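You operate a simulated robot arm through the tools that you are given. There is no shell and no other tool.

You run a simulated robot arm. Do the job below in one go: nothing can be reset, and whatever is moved stays where it is left.

JOB
Put things in order on the sample table top. At the end: the blue clip stands where the orange lamp cover stood; the red suction cup from the sample table top is on the white plate; the short white filter (marked "FINE") stands where the blue clip stood; the grey bracket from the sample table top stands where the red suction cup stood; the orange lamp cover stands where the grey bracket stood; whatever was shut is shut again. Leave all else as you found it, and nothing knocked over.

Only the result counts: the job must be done as asked and must still hold three seconds after the hand-in. Knocking over, shifting, dropping, spilling or breaking anything else fails it. A push-on lid holds only when it is set on centred and level and pressed home; a screw cap is set on level and turned clockwise until tight.

ROBOT AND FRAMES
A 6-joint arm with a two-finger parallel gripper, fixed in place. Base frame: the origin is on the floor under the middle of its stand, x ahead of it, y to its left, z up; the work surface is at about z = 0.9. Units: m, degrees, N and s.
With the tool pointing down near the work surface it reaches from about 0.24 to 0.66 m from the base axis. Its first joint turns from -66.0 to 66.0 degrees. Payload 2.9 kg.
Tool frame: the origin (TCP) lies between the finger pads and is the grasp point; the fingertips stand 0.03 m ahead of it; z points along the fingers, y is the line along which they close. Largest opening 0.11 m; finger width 0.02, thickness 0.01; the body of the gripper, 0.048 by 0.112 m, starts 0.055 m behind the TCP.
Orientation is that of the tool frame in the base frame, as a unit quaternion [x, y, z, w]. With the fingers straight down and closing along the base's y, the tool's x points along the base's -x, its y along +y and its z along -z.

CONTROLS
- The arm moves only by the tool arm_command. Its argument "commands" is a list of rows, each a list of 2 entries, a list of its own where there are three numbers: the shift along the tool's x, y, z in m, then the turn, a rotation vector about the tool's x, y, z in rad. In form: [[[tx, ty, tz], [rx, ry, rz]], ...]. A call has 1 to 20 rows; each row shifts and turns the commanded pose from where the row before left it, along the tool's axes as they then stand. "grip" is the finger opening in m, from 0 to 0.11, set as the call begins (left out, the last holds). A row lasts 0.2 s, in which the tool goes at most 0.05 m and 8.6 degrees; a call with a longer step from one row to the next is refused whole, and so is a gripper value outside its range. A pose out of reach is approached as far as the arm can. The call stops where the force on the tool passes 40 N (or 10 N more than at its start, if that is more) or the arm is blocked; 0.2 s more then pass. The fingers move at their own pace (about 0.108 m/s each) and stop on an object; they squeeze with about 36 N. The grip force told is the motor's: it shows also when the fingers shut on nothing. Time passes only in rows, and 0.2 s behind the last, so rows that do not move let the fingers close. The reply holds the time, the measured pose of the TCP, the force on the tool along the base axes, the opening and the grip force, in the units named above and with some noise, with the torque about the TCP (base axes, N m) and any sound that the robot's microphone picked up.
- Cameras (640 x 400 px; columns grow to the right, rows downward): "scene" is fixed at [0.0938, 0.4474, 1.3938]; the picture's right is [-0.60, -0.80, 0.00], its down [-0.36, 0.27, -0.89] and it looks along [0.71, -0.54, -0.45] (base axes); focal length 365 px, centre (320, 200). "wrist" rides on the gripper at [0.072, 0.017, -0.103] in the tool frame; the picture's right is [-0.23, 0.97, 0.00], its down [-0.76, -0.18, -0.62] and it looks along [-0.61, -0.14, 0.78] (tool axes); focal length 222 px, centre (320, 200). There is no depth. A picture from a camera that has moved, and an enlarged one, comes with that camera's place and axes in the base frame and with its lens.
- get_image(camera): a new picture of that camera. It takes no simulated time.
- close_up(camera, box): a new picture of the part [left, top, right, bottom] of that camera's present view, enlarged. It takes no simulated time.
- close_job(): hands the job in; it is judged then, once.

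Places have to be worked out from the pictures, the camera data and where the tool is seen. Open the gripper and draw the arm clear of the work before you hand the job in, unless the task says otherwise.

The tools are called as a command line: name --argument value ..., lists and objects as JSON in quotes. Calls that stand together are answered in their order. arm_command: Moves the arm, as the interface text tells. Its arguments: {"type":"object","properties":{"commands":{"type":"array","items":{"type":"array"}},"grip":{"type":"number"}},"required":["commands"]} The other tools are called the same way: get_image (camera) takes a picture; close_up (camera, box) takes an enlarged picture of a part of a camera's view; close_job () hands the job in.

At the start:

```text
clock: 0.0
tcp_pos: [0.5177, 0.0642, 1.1455]
tcp_rot: [0.0, 1.0, 0.0, 0.0]
force: [1.5, 0.0, -0.4]
moment: [-0.01, 0.01, -0.01]
finger_gap: 0.1099
finger_force: 0.0
```

scene: 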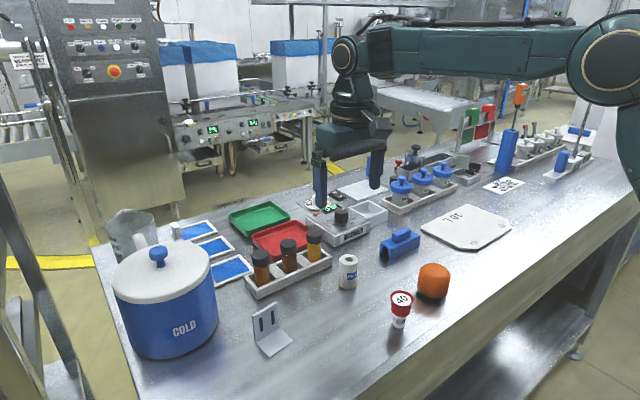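
wrist: 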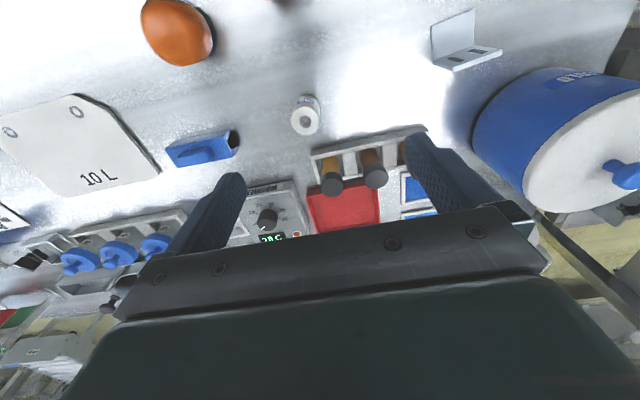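

I start by looking closer at the items on the table before moving anything.

close_up --camera "scene" --box '[230, 190, 530, 370]'

close_up --camera "scene" --box '[380, 80, 640, 240]'

close_up --camera "scene" --box '[90, 190, 350, 370]'

close_up --camera "wrist" --box '[0, 0, 320, 200]'

close_up --camera "wrist" --box '[270, 0, 590, 200]'

```text
2.13 times, centred on (380, 280) of scene
camera zoom: at [0.0938, 0.4474, 1.3938], right [-0.6, -0.8, 0.0], down [-0.36, 0.27, -0.89], along [0.71, -0.54, -0.45], focal length 779 px, centre (192, 29)
```

zoom: 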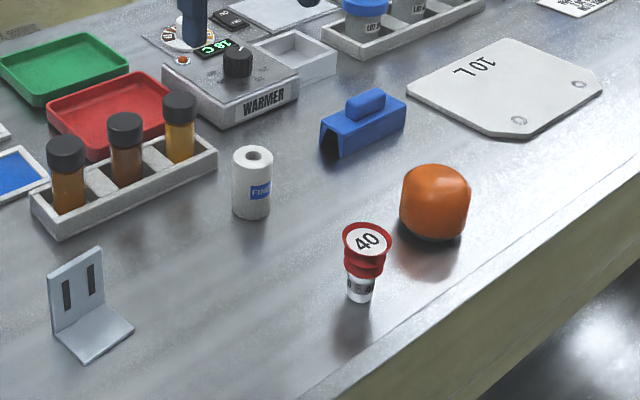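

```text
2.46 times, centred on (510, 160) of scene
camera zoom: at [0.0938, 0.4474, 1.3938], right [-0.6, -0.8, 0.0], down [-0.36, 0.27, -0.89], along [0.71, -0.54, -0.45], focal length 899 px, centre (-148, 298)
```

zoom: 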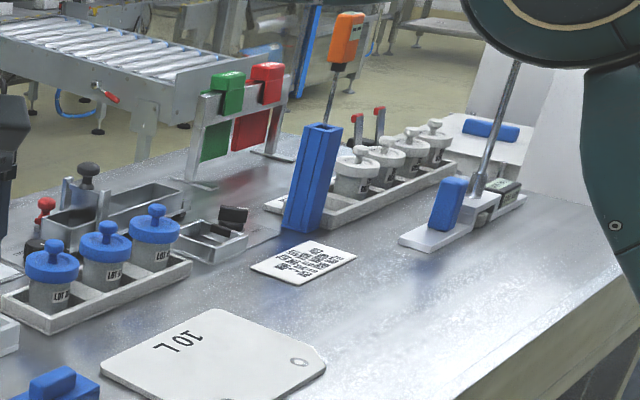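

```text
2.22 times, centred on (220, 280) of scene
camera zoom: at [0.0938, 0.4474, 1.3938], right [-0.6, -0.8, 0.0], down [-0.36, 0.27, -0.89], along [0.71, -0.54, -0.45], focal length 811 px, centre (542, 22)
```

zoom: 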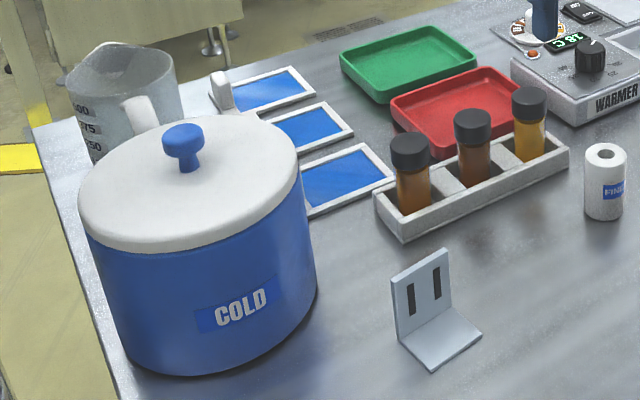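

```text
2.00 times, centred on (160, 100) of wrist
camera zoom: at [0.4458, 0.0813, 1.248], right [0.23, 0.97, 0.0], down [0.76, -0.18, 0.62], along [0.61, -0.14, -0.78], focal length 444 px, centre (640, 400)
```

zoom: 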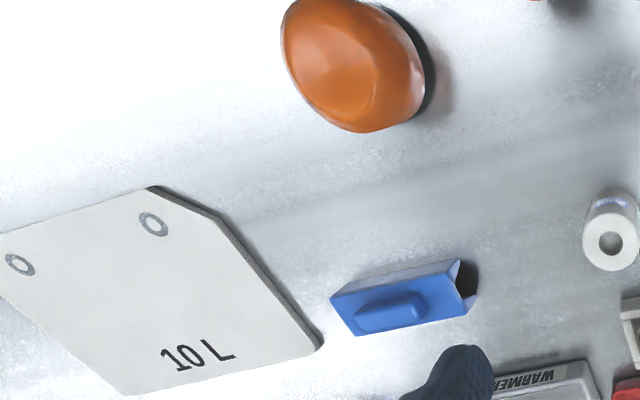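

```text
2.00 times, centred on (430, 100) of wrist
camera zoom: at [0.4458, 0.0813, 1.248], right [0.23, 0.97, 0.0], down [0.76, -0.18, 0.62], along [0.61, -0.14, -0.78], focal length 444 px, centre (100, 400)
```

zoom: 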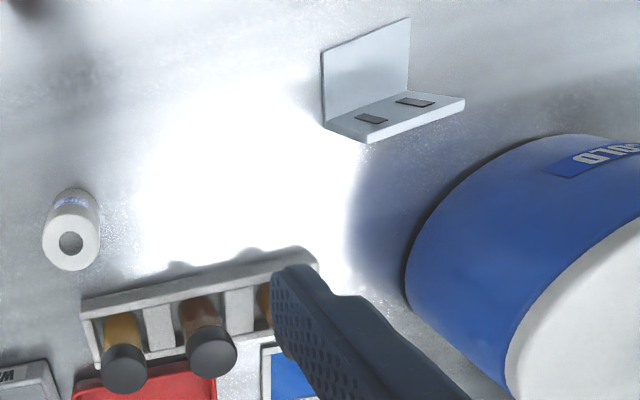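

The cycle can be worked without a buffer: cup→plate, bracket→cup spot, cover→bracket spot, clip→cover spot, filter→clip spot. Before acting I check more details of the candidates for "white plate" and neighbours.

close_up --camera "scene" --box '[300, 140, 460, 240]'

close_up --camera "scene" --box '[370, 210, 530, 330]'

close_up --camera "scene" --box '[480, 90, 640, 190]'

close_up --camera "scene" --box '[240, 240, 400, 360]'

close_up --camera "wrist" --box '[0, 180, 240, 380]'

```text
4.00 times, centred on (380, 190) of scene
camera zoom: at [0.0938, 0.4474, 1.3938], right [-0.6, -0.8, 0.0], down [-0.36, 0.27, -0.89], along [0.71, -0.54, -0.45], focal length 1460 px, centre (80, 240)
```

zoom: 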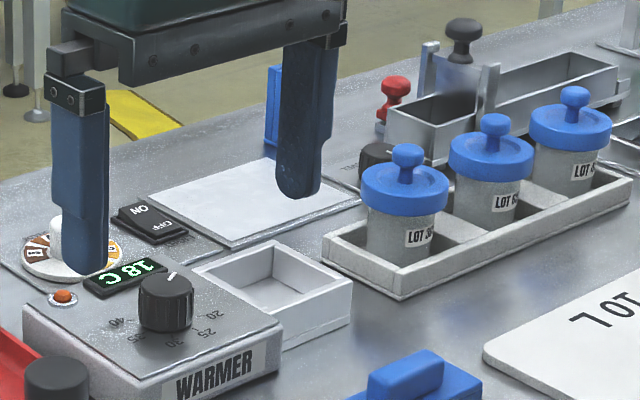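

```text
3.33 times, centred on (450, 270) of scene
camera zoom: at [0.0938, 0.4474, 1.3938], right [-0.6, -0.8, 0.0], down [-0.36, 0.27, -0.89], along [0.71, -0.54, -0.45], focal length 1217 px, centre (-113, -33)
```

zoom: 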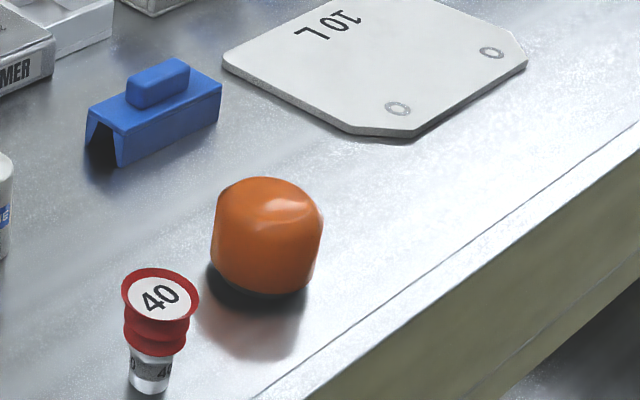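

```text
4.00 times, centred on (560, 140) of scene
camera zoom: at [0.0938, 0.4474, 1.3938], right [-0.6, -0.8, 0.0], down [-0.36, 0.27, -0.89], along [0.71, -0.54, -0.45], focal length 1460 px, centre (-640, 440)
```

zoom: 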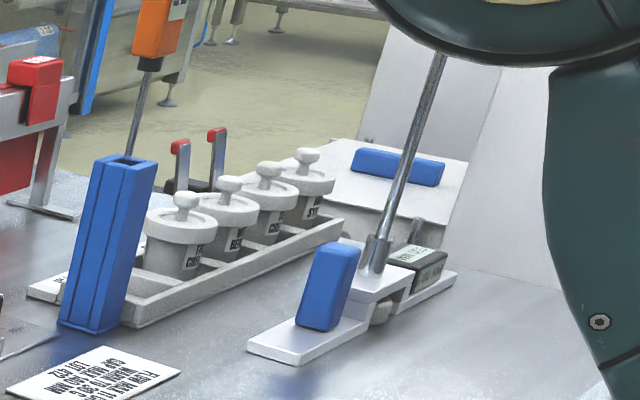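

```text
3.33 times, centred on (320, 300) of scene
camera zoom: at [0.0938, 0.4474, 1.3938], right [-0.6, -0.8, 0.0], down [-0.36, 0.27, -0.89], along [0.71, -0.54, -0.45], focal length 1217 px, centre (320, -133)
```

zoom: 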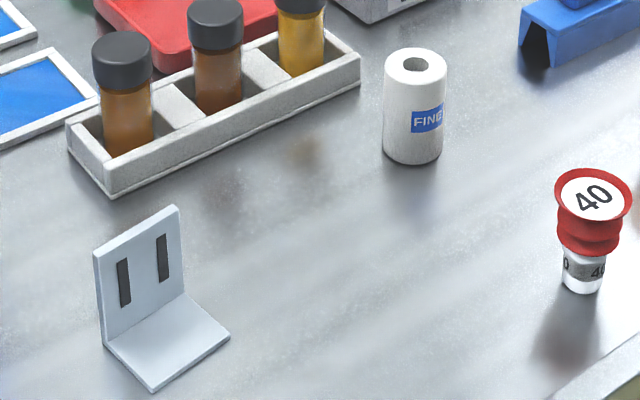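

```text
2.00 times, centred on (120, 280) of wrist
camera zoom: at [0.4458, 0.0813, 1.248], right [0.23, 0.97, 0.0], down [0.76, -0.18, 0.62], along [0.61, -0.14, -0.78], focal length 444 px, centre (720, 40)
```

zoom: 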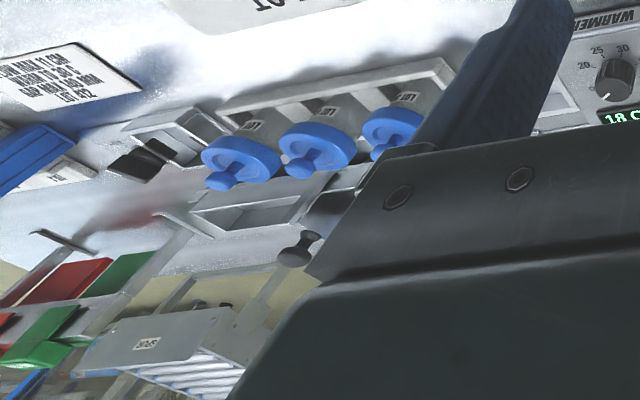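

The white plate is the one marked "10 L". I check the printed card by zooming, and fetch tight crops of the pieces for position estimates.

close_up --camera "scene" --box '[476, 170, 532, 205]'

close_up --camera "wrist" --box '[0, 190, 80, 240]'

close_up --camera "scene" --box '[380, 280, 420, 335]'

close_up --camera "scene" --box '[415, 200, 515, 255]'

```text
11.43 times, centred on (504, 188) of scene
camera zoom: at [0.0938, 0.4474, 1.3938], right [-0.6, -0.8, 0.0], down [-0.36, 0.27, -0.89], along [0.71, -0.54, -0.45], focal length 4173 px, centre (-1783, 343)
```

zoom: 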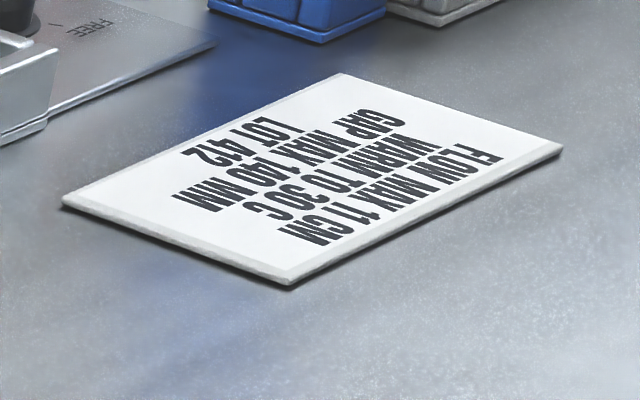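

```text
8.00 times, centred on (40, 215) of wrist
camera zoom: at [0.4458, 0.0813, 1.248], right [0.23, 0.97, 0.0], down [0.76, -0.18, 0.62], along [0.61, -0.14, -0.78], focal length 1777 px, centre (2560, 80)
```

zoom: 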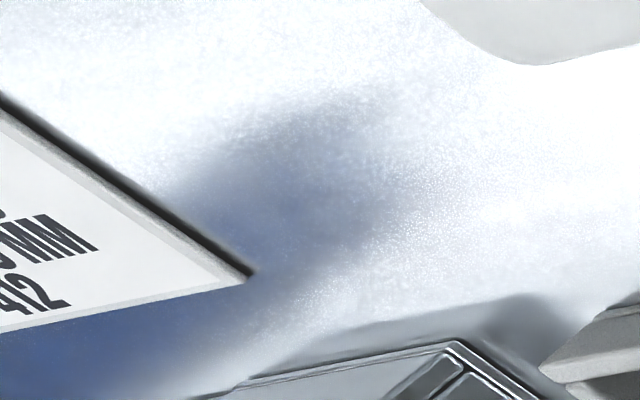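

```text
7.27 times, centred on (400, 308) of scene
camera zoom: at [0.0938, 0.4474, 1.3938], right [-0.6, -0.8, 0.0], down [-0.36, 0.27, -0.89], along [0.71, -0.54, -0.45], focal length 2655 px, centre (-262, -582)
```

zoom: 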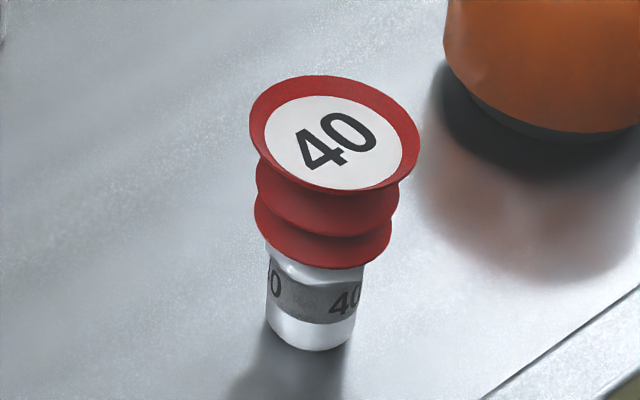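

```text
6.40 times, centred on (465, 228) of scene
camera zoom: at [0.0938, 0.4474, 1.3938], right [-0.6, -0.8, 0.0], down [-0.36, 0.27, -0.89], along [0.71, -0.54, -0.45], focal length 2337 px, centre (-608, 24)
```

zoom: 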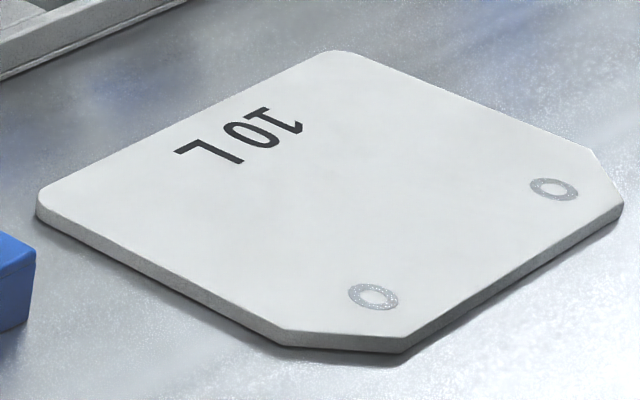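

The plate "10 L" spans roughly x 0.43–0.58, y −0.24…−0.46; the suction cup stands near (0.395, 0.039), about 0.059 tall. I move above the cup to take a wrist view.

arm_command --commands '[[[0.02454, -0.00504, 0.0191], [0, 0, 0]], [[0.02454, -0.00504, 0.0191], [0, 0, 0]], [[0.02454, -0.00504, 0.0191], [0, 0, 0]], [[0.02454, -0.00504, 0.0191], [0, 0, 0]], [[0.02454, -0.00504, 0.0191], [0, 0, 0]], [[0, 0, 0], [0, 0, 0]]]' --grip 0.11

get_image --camera "wrist"

get_image --camera "scene"

```text
clock: 1.4
tcp_pos: [0.3965, 0.0386, 1.049]
tcp_rot: [0.001, 1.0, 0.0, 0.0]
force: [0.9, 0.6, -0.5]
moment: [-0.01, 0.0, -0.04]
finger_gap: 0.1099
finger_force: 0.1
```

```text
taken
camera wrist: at [0.3235, 0.0563, 1.1526], right [0.23, 0.97, 0.0], down [0.76, -0.18, 0.62], along [0.61, -0.14, -0.78], focal length 222 px, centre (320, 200)
```

wrist: 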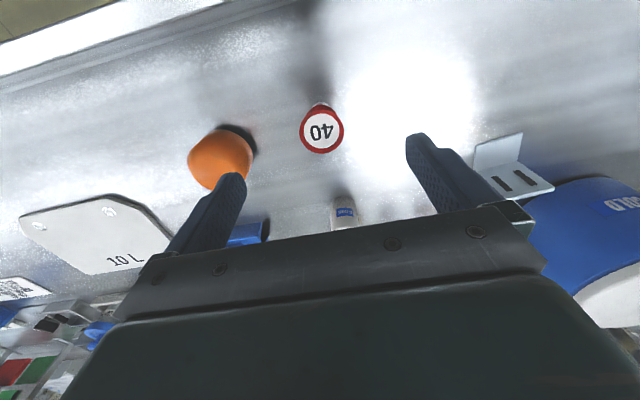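

```text
taken
```

scene: 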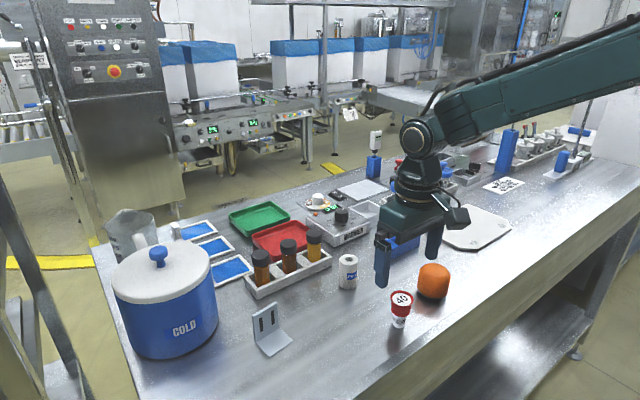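

The cup's top in the wrist view works out to about (0.397, 0.040), agreeing with the scene estimate. I descend around it so the fingertips end at about z 0.913, then close on the red bellows.

arm_command --commands '[[[0, 0.001, 0.027], [0, 0, 0]], [[0, 0, 0.027], [0, 0, 0]], [[0, 0, 0.027], [0, 0, 0]], [[0, 0, 0.013], [0, 0, 0]], [[0, 0, 0.013], [0, 0, 0]], [[0, 0, 0], [0, 0, 0]]]'

get_image --camera "wrist"

close_up --camera "scene" --box '[340, 220, 480, 340]'

```text
clock: 2.8
tcp_pos: [0.3962, 0.0409, 0.9427]
tcp_rot: [0.0, 1.0, 0.0, 0.0]
force: [-0.2, -0.1, -0.6]
moment: [0.0, 0.01, 0.01]
finger_gap: 0.1099
finger_force: 0.1
```

```text
taken
camera wrist: at [0.3232, 0.0573, 1.0454], right [0.23, 0.97, 0.0], down [0.76, -0.18, 0.62], along [0.61, -0.14, -0.78], focal length 222 px, centre (320, 200)
```

wrist: 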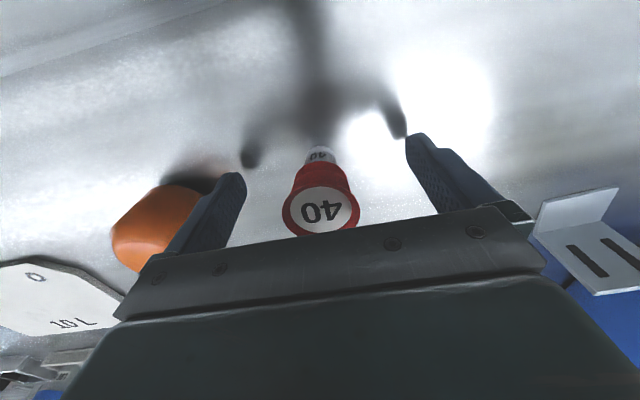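

```text
3.33 times, centred on (410, 280) of scene
camera zoom: at [0.0938, 0.4474, 1.3938], right [-0.6, -0.8, 0.0], down [-0.36, 0.27, -0.89], along [0.71, -0.54, -0.45], focal length 1217 px, centre (20, -67)
```

zoom: 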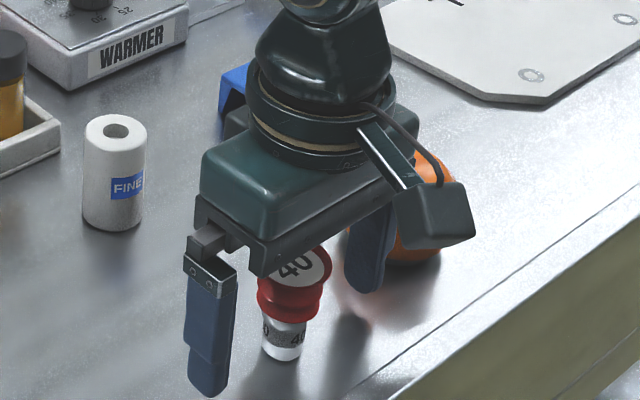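

The cup is centred between the fingers at (0.396, 0.0406). I close the gripper on it with rows that stand still.

arm_command --commands '[[[0, 0, 0], [0, 0, 0]], [[0, 0, 0], [0, 0, 0]], [[0, 0, 0], [0, 0, 0]], [[0, 0, 0], [0, 0, 0]]]' --grip 0.025

close_up --camera "scene" --box '[340, 220, 480, 340]'

get_image --camera "wrist"

```text
clock: 3.8
tcp_pos: [0.3951, 0.0396, 0.9424]
tcp_rot: [0.0, 1.0, 0.0, 0.0]
force: [0.5, 0.3, -0.1]
moment: [0.0, 0.0, 0.03]
finger_gap: 0.038
finger_force: 36.1
```

```text
3.33 times, centred on (410, 280) of scene
camera zoom: at [0.0938, 0.4474, 1.3938], right [-0.6, -0.8, 0.0], down [-0.36, 0.27, -0.89], along [0.71, -0.54, -0.45], focal length 1217 px, centre (20, -67)
```

zoom: 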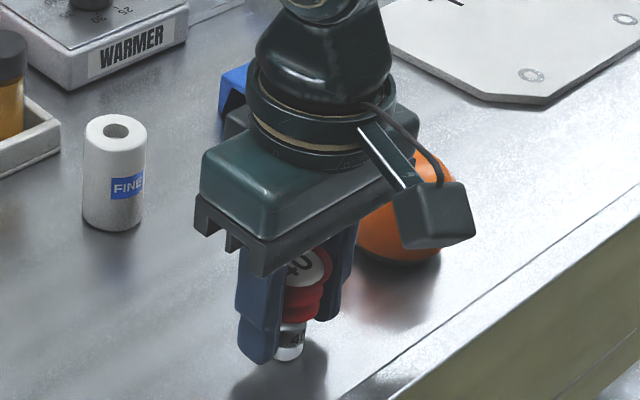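

```text
taken
camera wrist: at [0.3232, 0.0573, 1.0456], right [0.23, 0.97, 0.0], down [0.76, -0.18, 0.62], along [0.61, -0.14, -0.78], focal length 222 px, centre (320, 200)
```

wrist: 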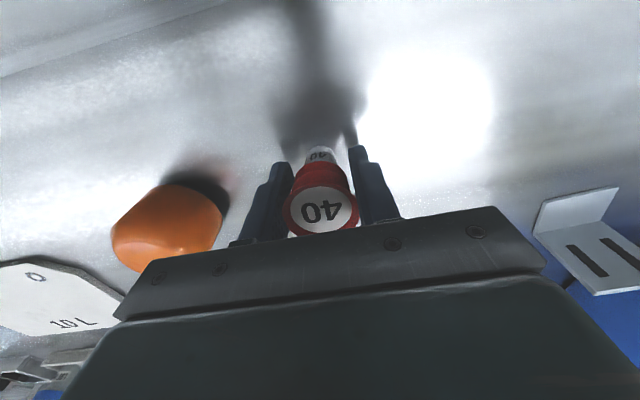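

The cup is held (gap 0.038). I lift it straight up 0.107 m and carry it over the plate to about (0.505, −0.335).

arm_command --commands '[[[0, 0, -0.012], [0, 0, 0]], [[0, 0, -0.025], [0, 0, 0]], [[0, 0, -0.03], [0, 0, 0]], [[0, 0, -0.03], [0, 0, 0]], [[0, 0, -0.01], [0, 0, 0]], [[-0.005, -0.0175, 0], [0, 0, 0]], [[-0.01, -0.034, 0], [0, 0, 0]], [[-0.01, -0.034, 0], [0, 0, 0]], [[-0.01, -0.034, 0], [0, 0, 0]], [[-0.01, -0.034, 0], [0, 0, 0]], [[-0.01, -0.034, 0], [0, 0, 0]], [[-0.01, -0.034, 0], [0, 0, 0]], [[-0.01, -0.034, 0], [0, 0, 0]], [[-0.01, -0.034, 0], [0, 0, 0]], [[-0.01, -0.034, 0], [0, 0, 0]], [[-0.01, -0.034, 0], [0, 0, 0]], [[-0.005, -0.0175, 0], [0, 0, 0]], [[0, 0, 0], [0, 0, 0]]]'

get_image --camera "wrist"

get_image --camera "scene"

```text
clock: 7.6
tcp_pos: [0.5038, -0.3349, 1.0496]
tcp_rot: [-0.001, 1.0, -0.001, 0.0]
force: [0.3, 0.0, -0.1]
moment: [0.01, -0.01, -0.01]
finger_gap: 0.0382
finger_force: 36.4
```

```text
taken
camera wrist: at [0.4323, -0.3178, 1.153], right [0.23, 0.97, 0.0], down [0.76, -0.18, 0.62], along [0.61, -0.14, -0.78], focal length 222 px, centre (320, 200)
```

wrist: 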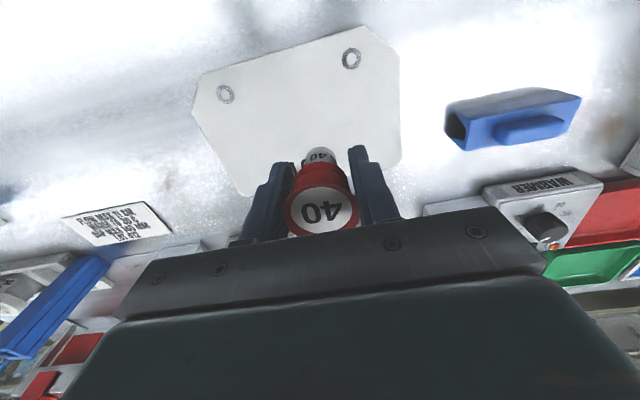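

```text
taken
```

scene: 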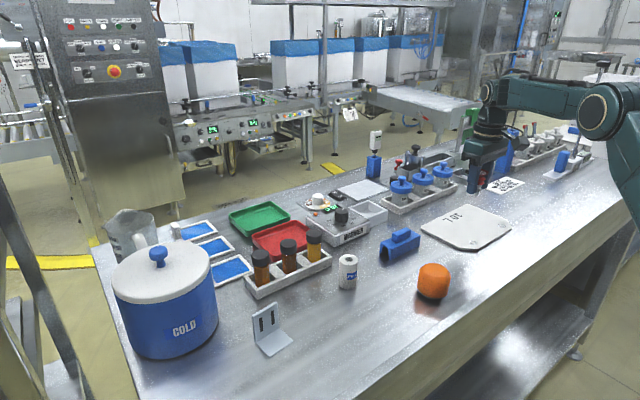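

The cup hangs over the plate well inside its edges. I lower to about 8 mm above expected contact (plate ≈7 mm thick), then feel for contact in small steps.

arm_command --commands '[[[0, 0, 0.02], [0, 0, 0]], [[0, 0, 0.025], [0, 0, 0]], [[0, 0, 0.025], [0, 0, 0]], [[0, 0, 0.013], [0, 0, 0]], [[0, 0, 0.006], [0, 0, 0]], [[0, 0, 0.004], [0, 0, 0]], [[0, 0, 0], [0, 0, 0]]]'

close_up --camera "scene" --box '[420, 150, 540, 260]'

get_image --camera "wrist"

```text
clock: 9.2
tcp_pos: [0.5052, -0.3347, 0.9559]
tcp_rot: [0.0, 1.0, 0.0, 0.0]
force: [-0.1, -0.2, -0.7]
moment: [0.02, 0.0, -0.01]
finger_gap: 0.0377
finger_force: 36.1
```

```text
3.64 times, centred on (480, 205) of scene
camera zoom: at [0.0938, 0.4474, 1.3938], right [-0.6, -0.8, 0.0], down [-0.36, 0.27, -0.89], along [0.71, -0.54, -0.45], focal length 1328 px, centre (-262, 182)
```

zoom: 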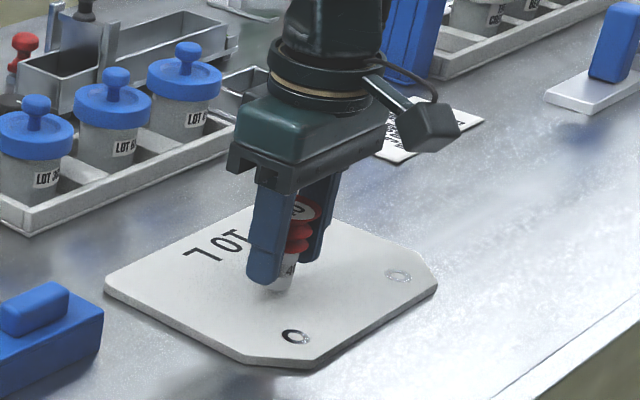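

```text
taken
camera wrist: at [0.4324, -0.3179, 1.0591], right [0.23, 0.97, 0.0], down [0.76, -0.18, 0.62], along [0.61, -0.14, -0.78], focal length 222 px, centre (320, 200)
```

wrist: 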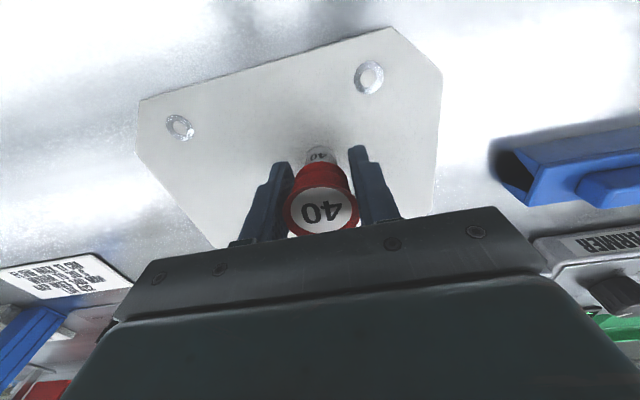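

Still free of contact at 0.956. I lower 2 mm at a time, with a small total of 4 mm, and read the force.

arm_command --commands '[[[0, 0, 0.002], [0, 0, 0]], [[0, 0, 0.002], [0, 0, 0]]]'

```text
clock: 9.8
tcp_pos: [0.5054, -0.3342, 0.9522]
tcp_rot: [0.0, 1.0, 0.0, 0.0]
force: [0.1, -0.4, 0.4]
moment: [0.01, 0.0, -0.04]
finger_gap: 0.0382
finger_force: 36.0
```

No contact yet at 0.952; I continue in 1 mm steps.

arm_command --commands '[[[0, 0, 0.001], [0, 0, 0]], [[0, 0, 0.001], [0, 0, 0]]]'

```text
clock: 10.4
tcp_pos: [0.5058, -0.3343, 0.951]
tcp_rot: [0.0, 1.0, 0.0, -0.001]
force: [-0.4, 0.4, -0.3]
moment: [0.01, 0.02, -0.01]
finger_gap: 0.0382
finger_force: 35.7
```

No contact at about 0.951; another 1 mm at a time.

arm_command --commands '[[[0, 0, 0.001], [0, 0, 0]]]'

close_up --camera "scene" --box '[455, 190, 495, 240]'

```text
clock: 10.8
tcp_pos: [0.5054, -0.3351, 0.9505]
tcp_rot: [0.0, 1.0, -0.001, 0.0]
force: [-1.3, 0.8, 5.2]
moment: [0.08, 0.01, -0.01]
finger_gap: 0.0381
finger_force: 36.2
```

```text
8.00 times, centred on (475, 215) of scene
camera zoom: at [0.0937, 0.4475, 1.3938], right [-0.6, -0.8, 0.0], down [-0.36, 0.27, -0.89], along [0.71, -0.54, -0.45], focal length 2921 px, centre (-920, 80)
```

zoom: 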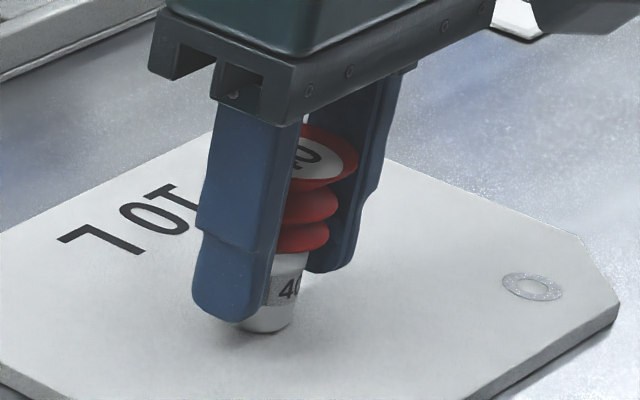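

A 5 N upward force shows the cup's foot now rests on the plate. I open the fingers moderately, wait, then rise straight up.

arm_command --commands '[[[0, 0, 0], [0, 0, 0]], [[0, 0, 0], [0, 0, 0]], [[0, 0, 0], [0, 0, 0]]]' --grip 0.07

get_image --camera "wrist"

close_up --camera "scene" --box '[455, 190, 495, 240]'

```text
clock: 11.6
tcp_pos: [0.5061, -0.3355, 0.9495]
tcp_rot: [0.001, 1.0, 0.0, 0.0]
force: [0.2, -0.1, -0.4]
moment: [0.03, -0.01, -0.01]
finger_gap: 0.0698
finger_force: 0.1
```

```text
taken
camera wrist: at [0.433, -0.3179, 1.0527], right [0.23, 0.97, 0.0], down [0.76, -0.18, 0.62], along [0.61, -0.14, -0.78], focal length 222 px, centre (320, 200)
```

wrist: 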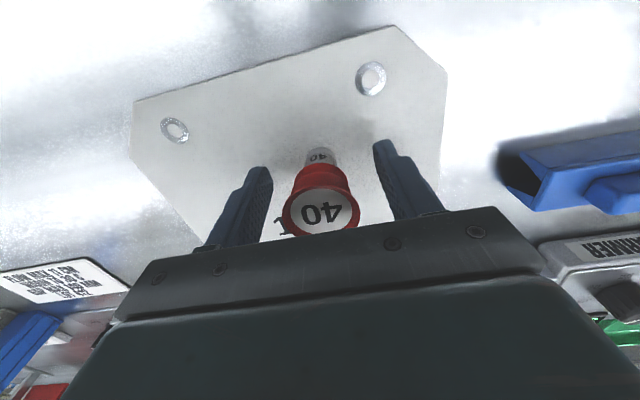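

```text
8.00 times, centred on (475, 215) of scene
camera zoom: at [0.0938, 0.4474, 1.3938], right [-0.6, -0.8, 0.0], down [-0.36, 0.27, -0.89], along [0.71, -0.54, -0.45], focal length 2921 px, centre (-920, 80)
```

zoom: 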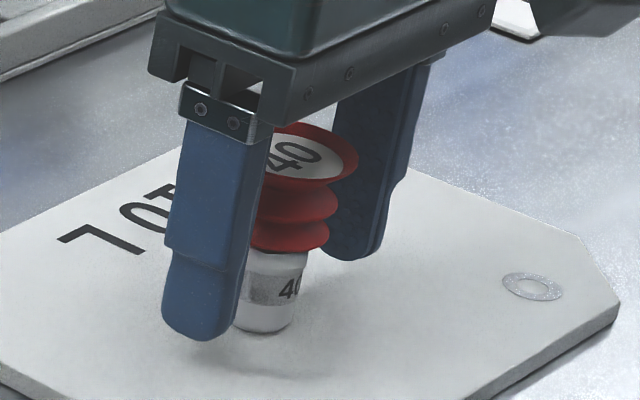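

The cup stands on the plate by itself. I rise clear, open fully, and travel to above the bracket near (0.49, 0.24).

arm_command --commands '[[[0, 0, -0.015], [0, 0, 0]], [[0, 0, -0.03], [0, 0, 0]], [[0, 0, -0.035], [0, 0, 0]], [[0, 0, -0.035], [0, 0, 0]], [[0, 0, -0.036], [0, 0, 0]], [[0, 0.02, 0], [0, 0, 0]], [[0.001, 0.042, 0], [0, 0, 0]], [[0.001, 0.042, 0], [0, 0, 0]], [[0.001, 0.042, 0], [0, 0, 0]], [[0.001, 0.042, 0], [0, 0, 0]], [[0.001, 0.042, 0], [0, 0, 0]], [[0.001, 0.042, 0], [0, 0, 0]], [[0.001, 0.042, 0], [0, 0, 0]], [[0.001, 0.042, 0], [0, 0, 0]], [[0.001, 0.042, 0], [0, 0, 0]], [[0.001, 0.042, 0], [0, 0, 0]], [[0, 0.042, 0], [0, 0, 0]], [[0, 0.042, 0], [0, 0, 0]], [[0, 0.046, 0], [0, 0, 0]]]'

arm_command --commands '[[[0, 0, 0], [0, 0, 0]], [[0, 0, 0], [0, 0, 0]]]' --grip 0.11

get_image --camera "wrist"

get_image --camera "scene"

```text
clock: 15.6
tcp_pos: [0.4945, 0.2339, 1.0994]
tcp_rot: [0.001, 1.0, 0.0, 0.0]
force: [-0.2, 0.3, 0.8]
moment: [-0.01, 0.01, 0.0]
finger_gap: 0.07
finger_force: 0.1
```

```text
clock: 16.2
tcp_pos: [0.4945, 0.2349, 1.1]
tcp_rot: [0.0, 1.0, 0.0, 0.0]
force: [-0.3, -0.5, 0.0]
moment: [0.01, 0.0, -0.01]
finger_gap: 0.1101
finger_force: 0.1
```

```text
taken
camera wrist: at [0.4227, 0.2519, 1.2024], right [0.23, 0.97, 0.0], down [0.76, -0.18, 0.62], along [0.61, -0.14, -0.78], focal length 222 px, centre (320, 200)
```

wrist: 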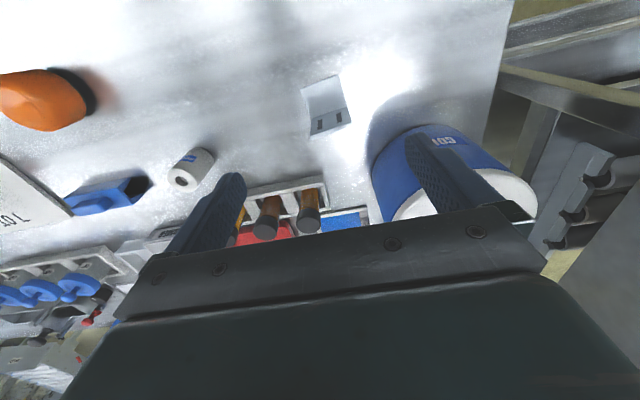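

```text
taken
```

scene: 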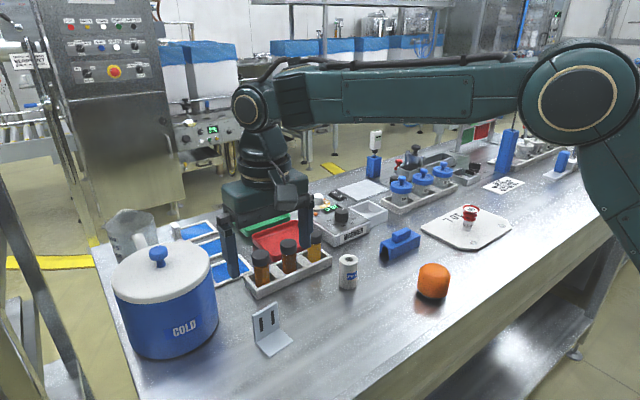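

close_up --camera "wrist" --box '[280, 60, 380, 150]'

close_up --camera "scene" --box '[240, 295, 300, 360]'

close_up --camera "scene" --box '[420, 190, 520, 260]'

```text
4.44 times, centred on (330, 105) of wrist
camera zoom: at [0.4227, 0.2519, 1.2024], right [0.23, 0.97, 0.0], down [0.76, -0.18, 0.62], along [0.61, -0.14, -0.78], focal length 987 px, centre (276, 622)
```

zoom: 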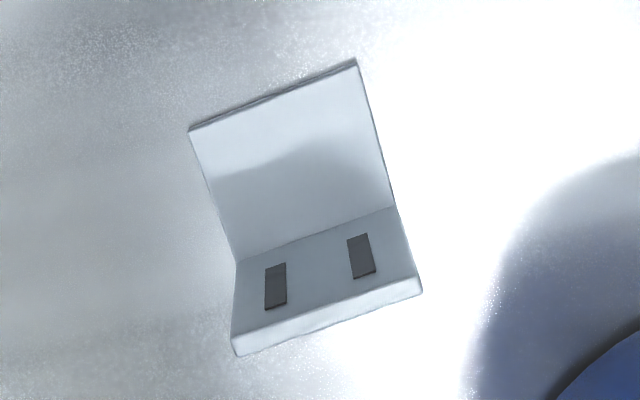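

```text
6.15 times, centred on (270, 328) of scene
camera zoom: at [0.0938, 0.4474, 1.3938], right [-0.6, -0.8, 0.0], down [-0.36, 0.27, -0.89], along [0.71, -0.54, -0.45], focal length 2247 px, centre (628, -585)
```

zoom: 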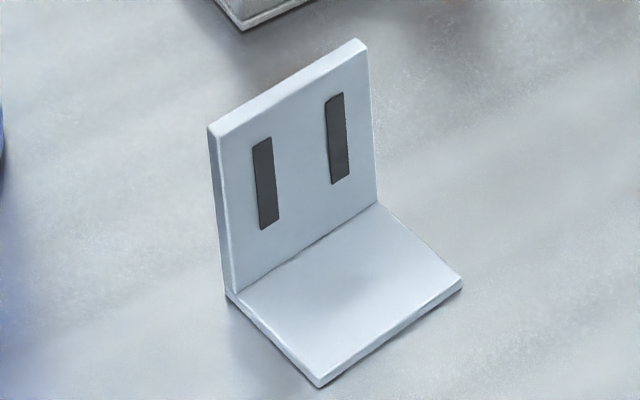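

```text
5.71 times, centred on (470, 225) of scene
camera zoom: at [0.0938, 0.4474, 1.3938], right [-0.6, -0.8, 0.0], down [-0.36, 0.27, -0.89], along [0.71, -0.54, -0.45], focal length 2086 px, centre (-537, 57)
```

zoom: 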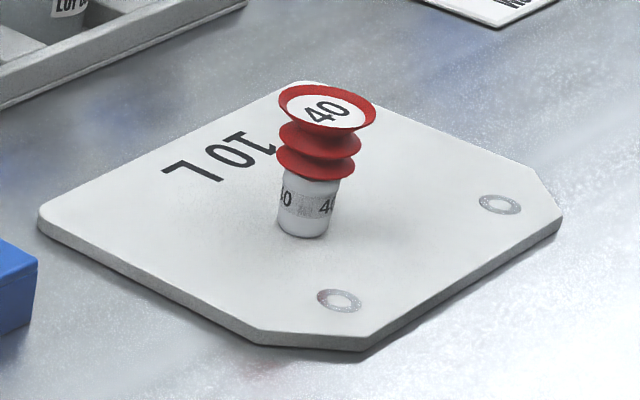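

The cup stands upright on the plate. The bracket's footprint centre is about (0.496, 0.241), yawed about 6.5° CCW, with its 0.062-tall plate along x≈0.515. I align over the plate, turn the tool to its yaw and go down to just above it for a check.

arm_command --commands '[[[-0.01, 0.004, 0], [0, 0, -0.0567]], [[-0.01, 0.004, 0], [0, 0, -0.0567]], [[0, 0, 0.03], [0, 0, 0]], [[0, 0, 0.035], [0, 0, 0]], [[0, 0, 0.03], [0, 0, 0]], [[0, 0, 0], [0, 0, 0]]]' --grip 0.08

get_image --camera "wrist"

close_up --camera "scene" --box '[200, 230, 340, 360]'

```text
clock: 17.6
tcp_pos: [0.5154, 0.2447, 1.0049]
tcp_rot: [-0.057, 0.998, 0.0, -0.001]
force: [0.7, -0.1, 0.0]
moment: [-0.03, -0.03, -0.02]
finger_gap: 0.0797
finger_force: 0.0
```

```text
taken
camera wrist: at [0.4412, 0.2535, 1.1076], right [0.12, 0.99, 0.0], down [0.78, -0.09, 0.62], along [0.62, -0.07, -0.78], focal length 222 px, centre (320, 200)
```

wrist: 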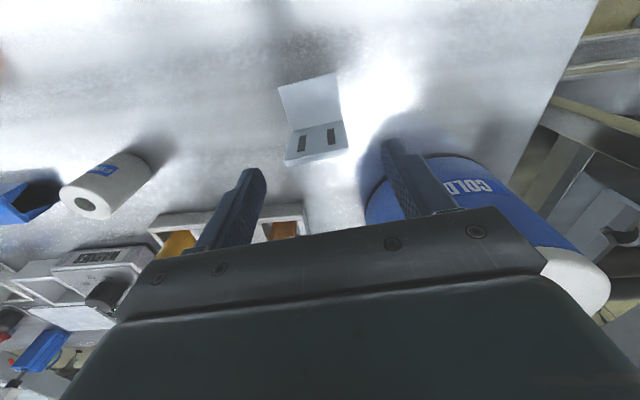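

```text
3.08 times, centred on (270, 295) of scene
camera zoom: at [0.0938, 0.4474, 1.3938], right [-0.6, -0.8, 0.0], down [-0.36, 0.27, -0.89], along [0.71, -0.54, -0.45], focal length 1123 px, centre (474, -92)
```

zoom: 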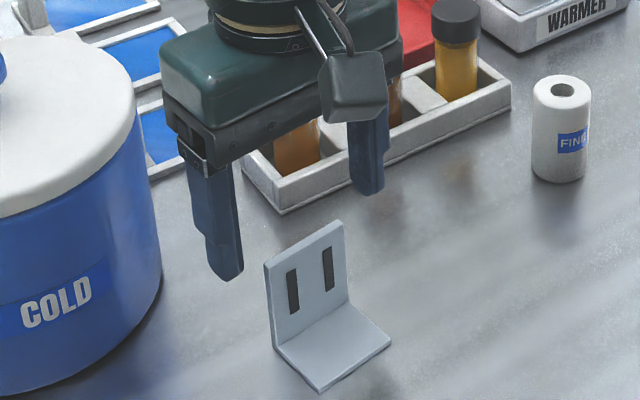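

The plate's mid-line reads about (0.5135, 0.242), so I trim by ~1–2 mm and descend to TCP z 0.943, keeping the fingers either side of the plate.

arm_command --commands '[[[0.0014, -0.0017, 0.015], [0, 0, 0]], [[0, 0, 0.02], [0, 0, 0]], [[0, 0, 0.015], [0, 0, 0]], [[0, 0, 0.008], [0, 0, 0]], [[0, 0, 0.004], [0, 0, 0]], [[0, 0, 0], [0, 0, 0]]]'

get_image --camera "wrist"

close_up --camera "scene" --box '[200, 250, 320, 360]'

```text
clock: 19.0
tcp_pos: [0.5134, 0.2415, 0.9441]
tcp_rot: [-0.057, 0.998, 0.0, 0.001]
force: [1.0, 0.5, -0.7]
moment: [0.0, -0.03, 0.02]
finger_gap: 0.08
finger_force: 0.1
```

```text
taken
camera wrist: at [0.4407, 0.2508, 1.0465], right [0.12, 0.99, 0.0], down [0.78, -0.09, 0.62], along [0.62, -0.07, -0.78], focal length 222 px, centre (320, 200)
```

wrist: 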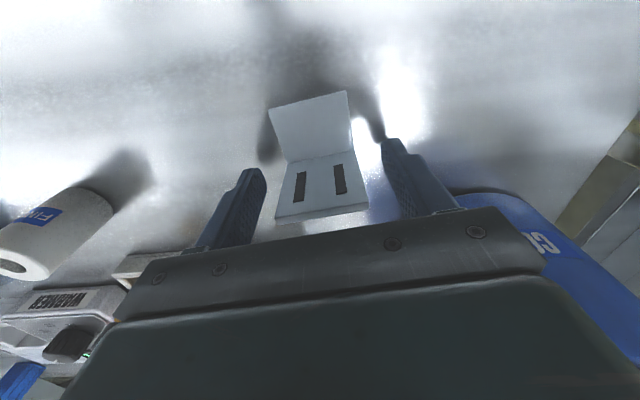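

```text
3.64 times, centred on (260, 305) of scene
camera zoom: at [0.0938, 0.4474, 1.3938], right [-0.6, -0.8, 0.0], down [-0.36, 0.27, -0.89], along [0.71, -0.54, -0.45], focal length 1328 px, centre (538, -182)
```

zoom: 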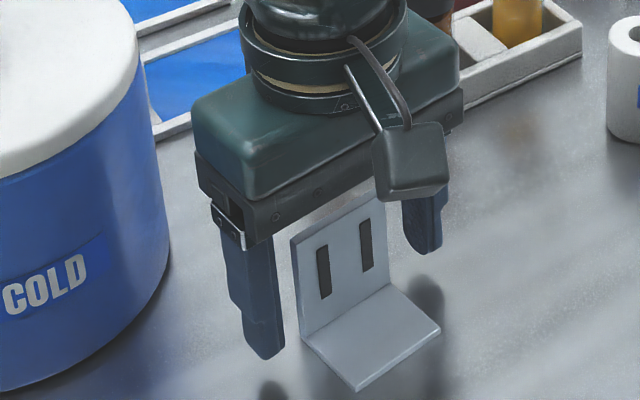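

The bracket plate sits between the fingers and is aligned. I close on its side edges.

arm_command --commands '[[[0, 0, 0], [0, 0, 0]], [[0, 0, 0], [0, 0, 0]], [[0, 0, 0], [0, 0, 0]], [[0, 0, 0], [0, 0, 0]]]' --grip 0.035

get_image --camera "wrist"

close_up --camera "scene" --box '[200, 250, 320, 360]'

```text
clock: 20.0
tcp_pos: [0.5146, 0.242, 0.9434]
tcp_rot: [-0.057, 0.998, 0.0, 0.0]
force: [-0.3, 0.2, 0.0]
moment: [0.04, -0.01, -0.03]
finger_gap: 0.0497
finger_force: 36.3
```

```text
taken
camera wrist: at [0.4407, 0.2508, 1.0466], right [0.12, 0.99, 0.0], down [0.78, -0.09, 0.62], along [0.62, -0.07, -0.78], focal length 222 px, centre (320, 200)
```

wrist: 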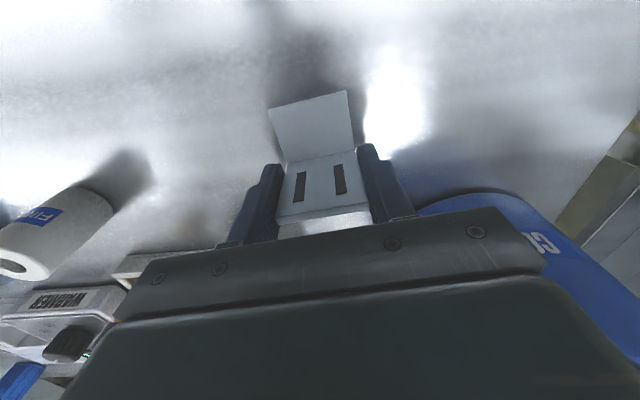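

```text
3.64 times, centred on (260, 305) of scene
camera zoom: at [0.0938, 0.4475, 1.3938], right [-0.6, -0.8, 0.0], down [-0.36, 0.27, -0.89], along [0.71, -0.54, -0.45], focal length 1328 px, centre (538, -182)
```

zoom: 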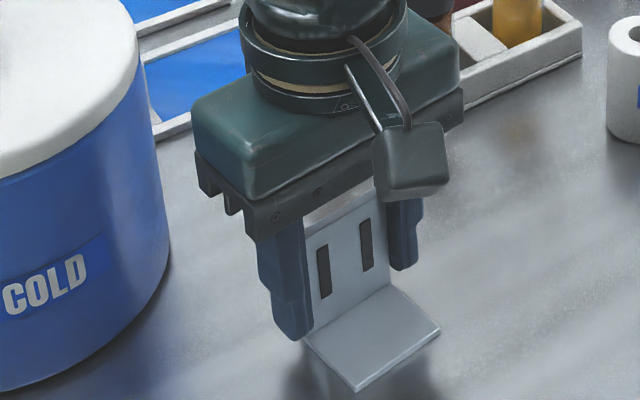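

The bracket is held (gap 0.050). I lift it 0.11 m, carry it so its footprint centre lands on the cup's old spot (0.3955, 0.040), i.e. TCP to about (0.414, 0.042), and hold above.

arm_command --commands '[[[0, 0, -0.012], [0, 0, 0]], [[0, 0, -0.025], [0, 0, 0]], [[0, 0, -0.03], [0, 0, 0]], [[0, 0, -0.03], [0, 0, 0]], [[0, 0, -0.013], [0, 0, 0]], [[0.0076, -0.0117, 0], [0, 0, 0]], [[0.0152, -0.0234, 0], [0, 0, 0]], [[0.0152, -0.0234, 0], [0, 0, 0]], [[0.0152, -0.0234, 0], [0, 0, 0]], [[0.0152, -0.0234, 0], [0, 0, 0]], [[0.0152, -0.0234, 0], [0, 0, 0]], [[0.0152, -0.0234, 0], [0, 0, 0]], [[0.0152, -0.0234, 0], [0, 0, 0]], [[0.0076, -0.0116, 0], [0, 0, 0]], [[0, 0, 0], [0, 0, 0]]]'

get_image --camera "wrist"

get_image --camera "scene"

```text
clock: 23.2
tcp_pos: [0.4147, 0.0426, 1.0525]
tcp_rot: [-0.057, 0.998, 0.0, 0.0]
force: [1.1, -0.4, -1.7]
moment: [-0.01, -0.01, 0.0]
finger_gap: 0.0492
finger_force: 36.0
```

```text
taken
camera wrist: at [0.3404, 0.051, 1.1564], right [0.12, 0.99, 0.0], down [0.78, -0.09, 0.62], along [0.62, -0.07, -0.78], focal length 222 px, centre (320, 200)
```

wrist: 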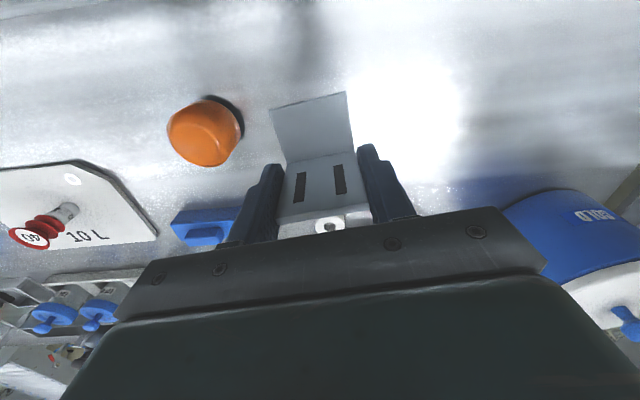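

```text
taken
```

scene: 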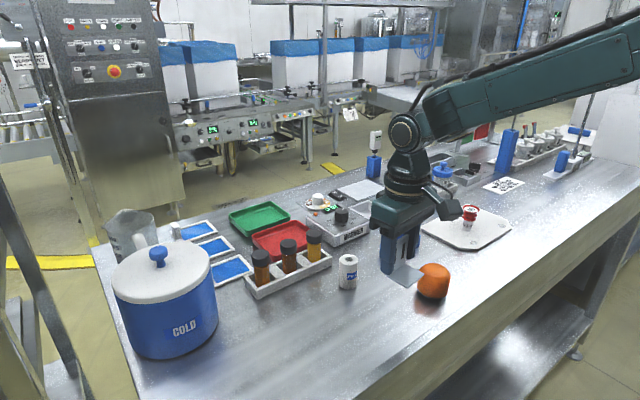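

The bracket hangs unchanged in the grip and clear of the lamp cover. I lower to about 4 mm above contact.

arm_command --commands '[[[0, 0, 0.02], [0, 0, 0]], [[0, 0, 0.03], [0, 0, 0]], [[0, 0, 0.03], [0, 0, 0]], [[0, 0, 0.015], [0, 0, 0]], [[0, 0, 0.008], [0, 0, 0]], [[0, 0, 0.003], [0, 0, 0]], [[0, 0, 0], [0, 0, 0]]]'

close_up --camera "scene" --box '[350, 220, 470, 330]'

get_image --camera "wrist"

```text
clock: 24.8
tcp_pos: [0.4136, 0.0413, 0.9466]
tcp_rot: [-0.057, 0.998, 0.0, 0.0]
force: [0.2, 0.6, -0.9]
moment: [0.04, 0.0, 0.0]
finger_gap: 0.0495
finger_force: 35.6
```

```text
3.64 times, centred on (410, 275) of scene
camera zoom: at [0.0938, 0.4474, 1.3938], right [-0.6, -0.8, 0.0], down [-0.36, 0.27, -0.89], along [0.71, -0.54, -0.45], focal length 1328 px, centre (-7, -73)
```

zoom: 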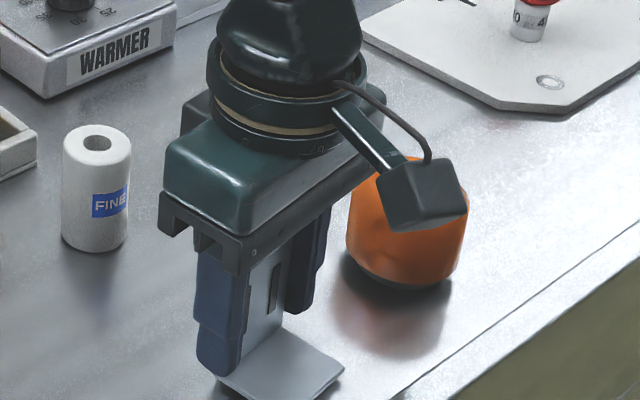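

```text
taken
camera wrist: at [0.3409, 0.0504, 1.0504], right [0.12, 0.99, 0.0], down [0.78, -0.09, 0.62], along [0.62, -0.07, -0.78], focal length 222 px, centre (320, 200)
```

wrist: 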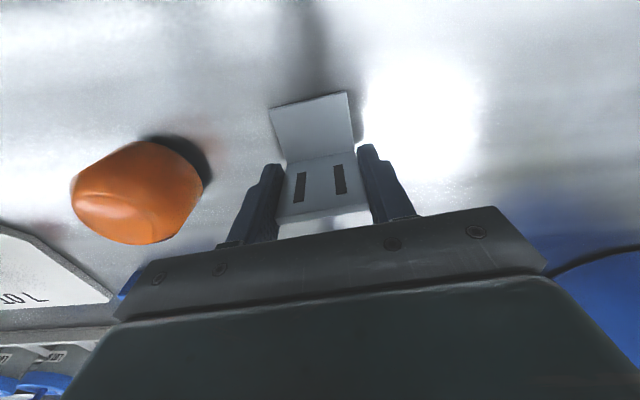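

Close above the table with no force. I go down 2 mm then feel for contact.

arm_command --commands '[[[0, 0, 0.001], [0, 0, 0]], [[0, 0, 0.001], [0, 0, 0]], [[0, 0, 0.001], [0, 0, 0]]]'

```text
clock: 25.6
tcp_pos: [0.4139, 0.0413, 0.9442]
tcp_rot: [-0.056, 0.998, 0.0, 0.0]
force: [0.5, -0.7, -0.4]
moment: [0.03, 0.01, 0.01]
finger_gap: 0.0495
finger_force: 35.9
```

No contact force yet at 0.944; another 1 mm.

arm_command --commands '[[[0, 0, 0.001], [0, 0, 0]]]'

```text
clock: 26.0
tcp_pos: [0.4155, 0.0414, 0.9431]
tcp_rot: [-0.056, 0.998, 0.0, 0.0]
force: [-0.2, 0.6, -0.3]
moment: [-0.01, 0.02, 0.0]
finger_gap: 0.0497
finger_force: 36.0
```

Still free at 0.943; one more millimetre.

arm_command --commands '[[[0, 0, 0.001], [0, 0, 0]]]'

close_up --camera "scene" --box '[370, 270, 430, 330]'

```text
clock: 26.4
tcp_pos: [0.4139, 0.0415, 0.9434]
tcp_rot: [-0.057, 0.998, 0.0, 0.0]
force: [-2.7, -0.9, 13.2]
moment: [-0.05, 0.42, 0.03]
finger_gap: 0.0495
finger_force: 36.3
```

```text
6.67 times, centred on (400, 300) of scene
camera zoom: at [0.0936, 0.4474, 1.3938], right [-0.6, -0.8, 0.0], down [-0.36, 0.27, -0.89], along [0.71, -0.54, -0.45], focal length 2434 px, centre (-213, -467)
```

zoom: 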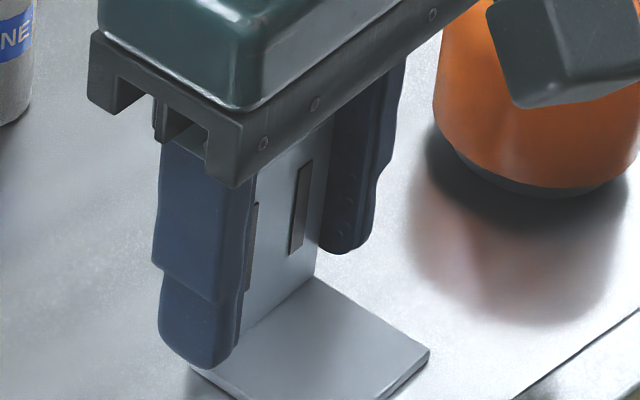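

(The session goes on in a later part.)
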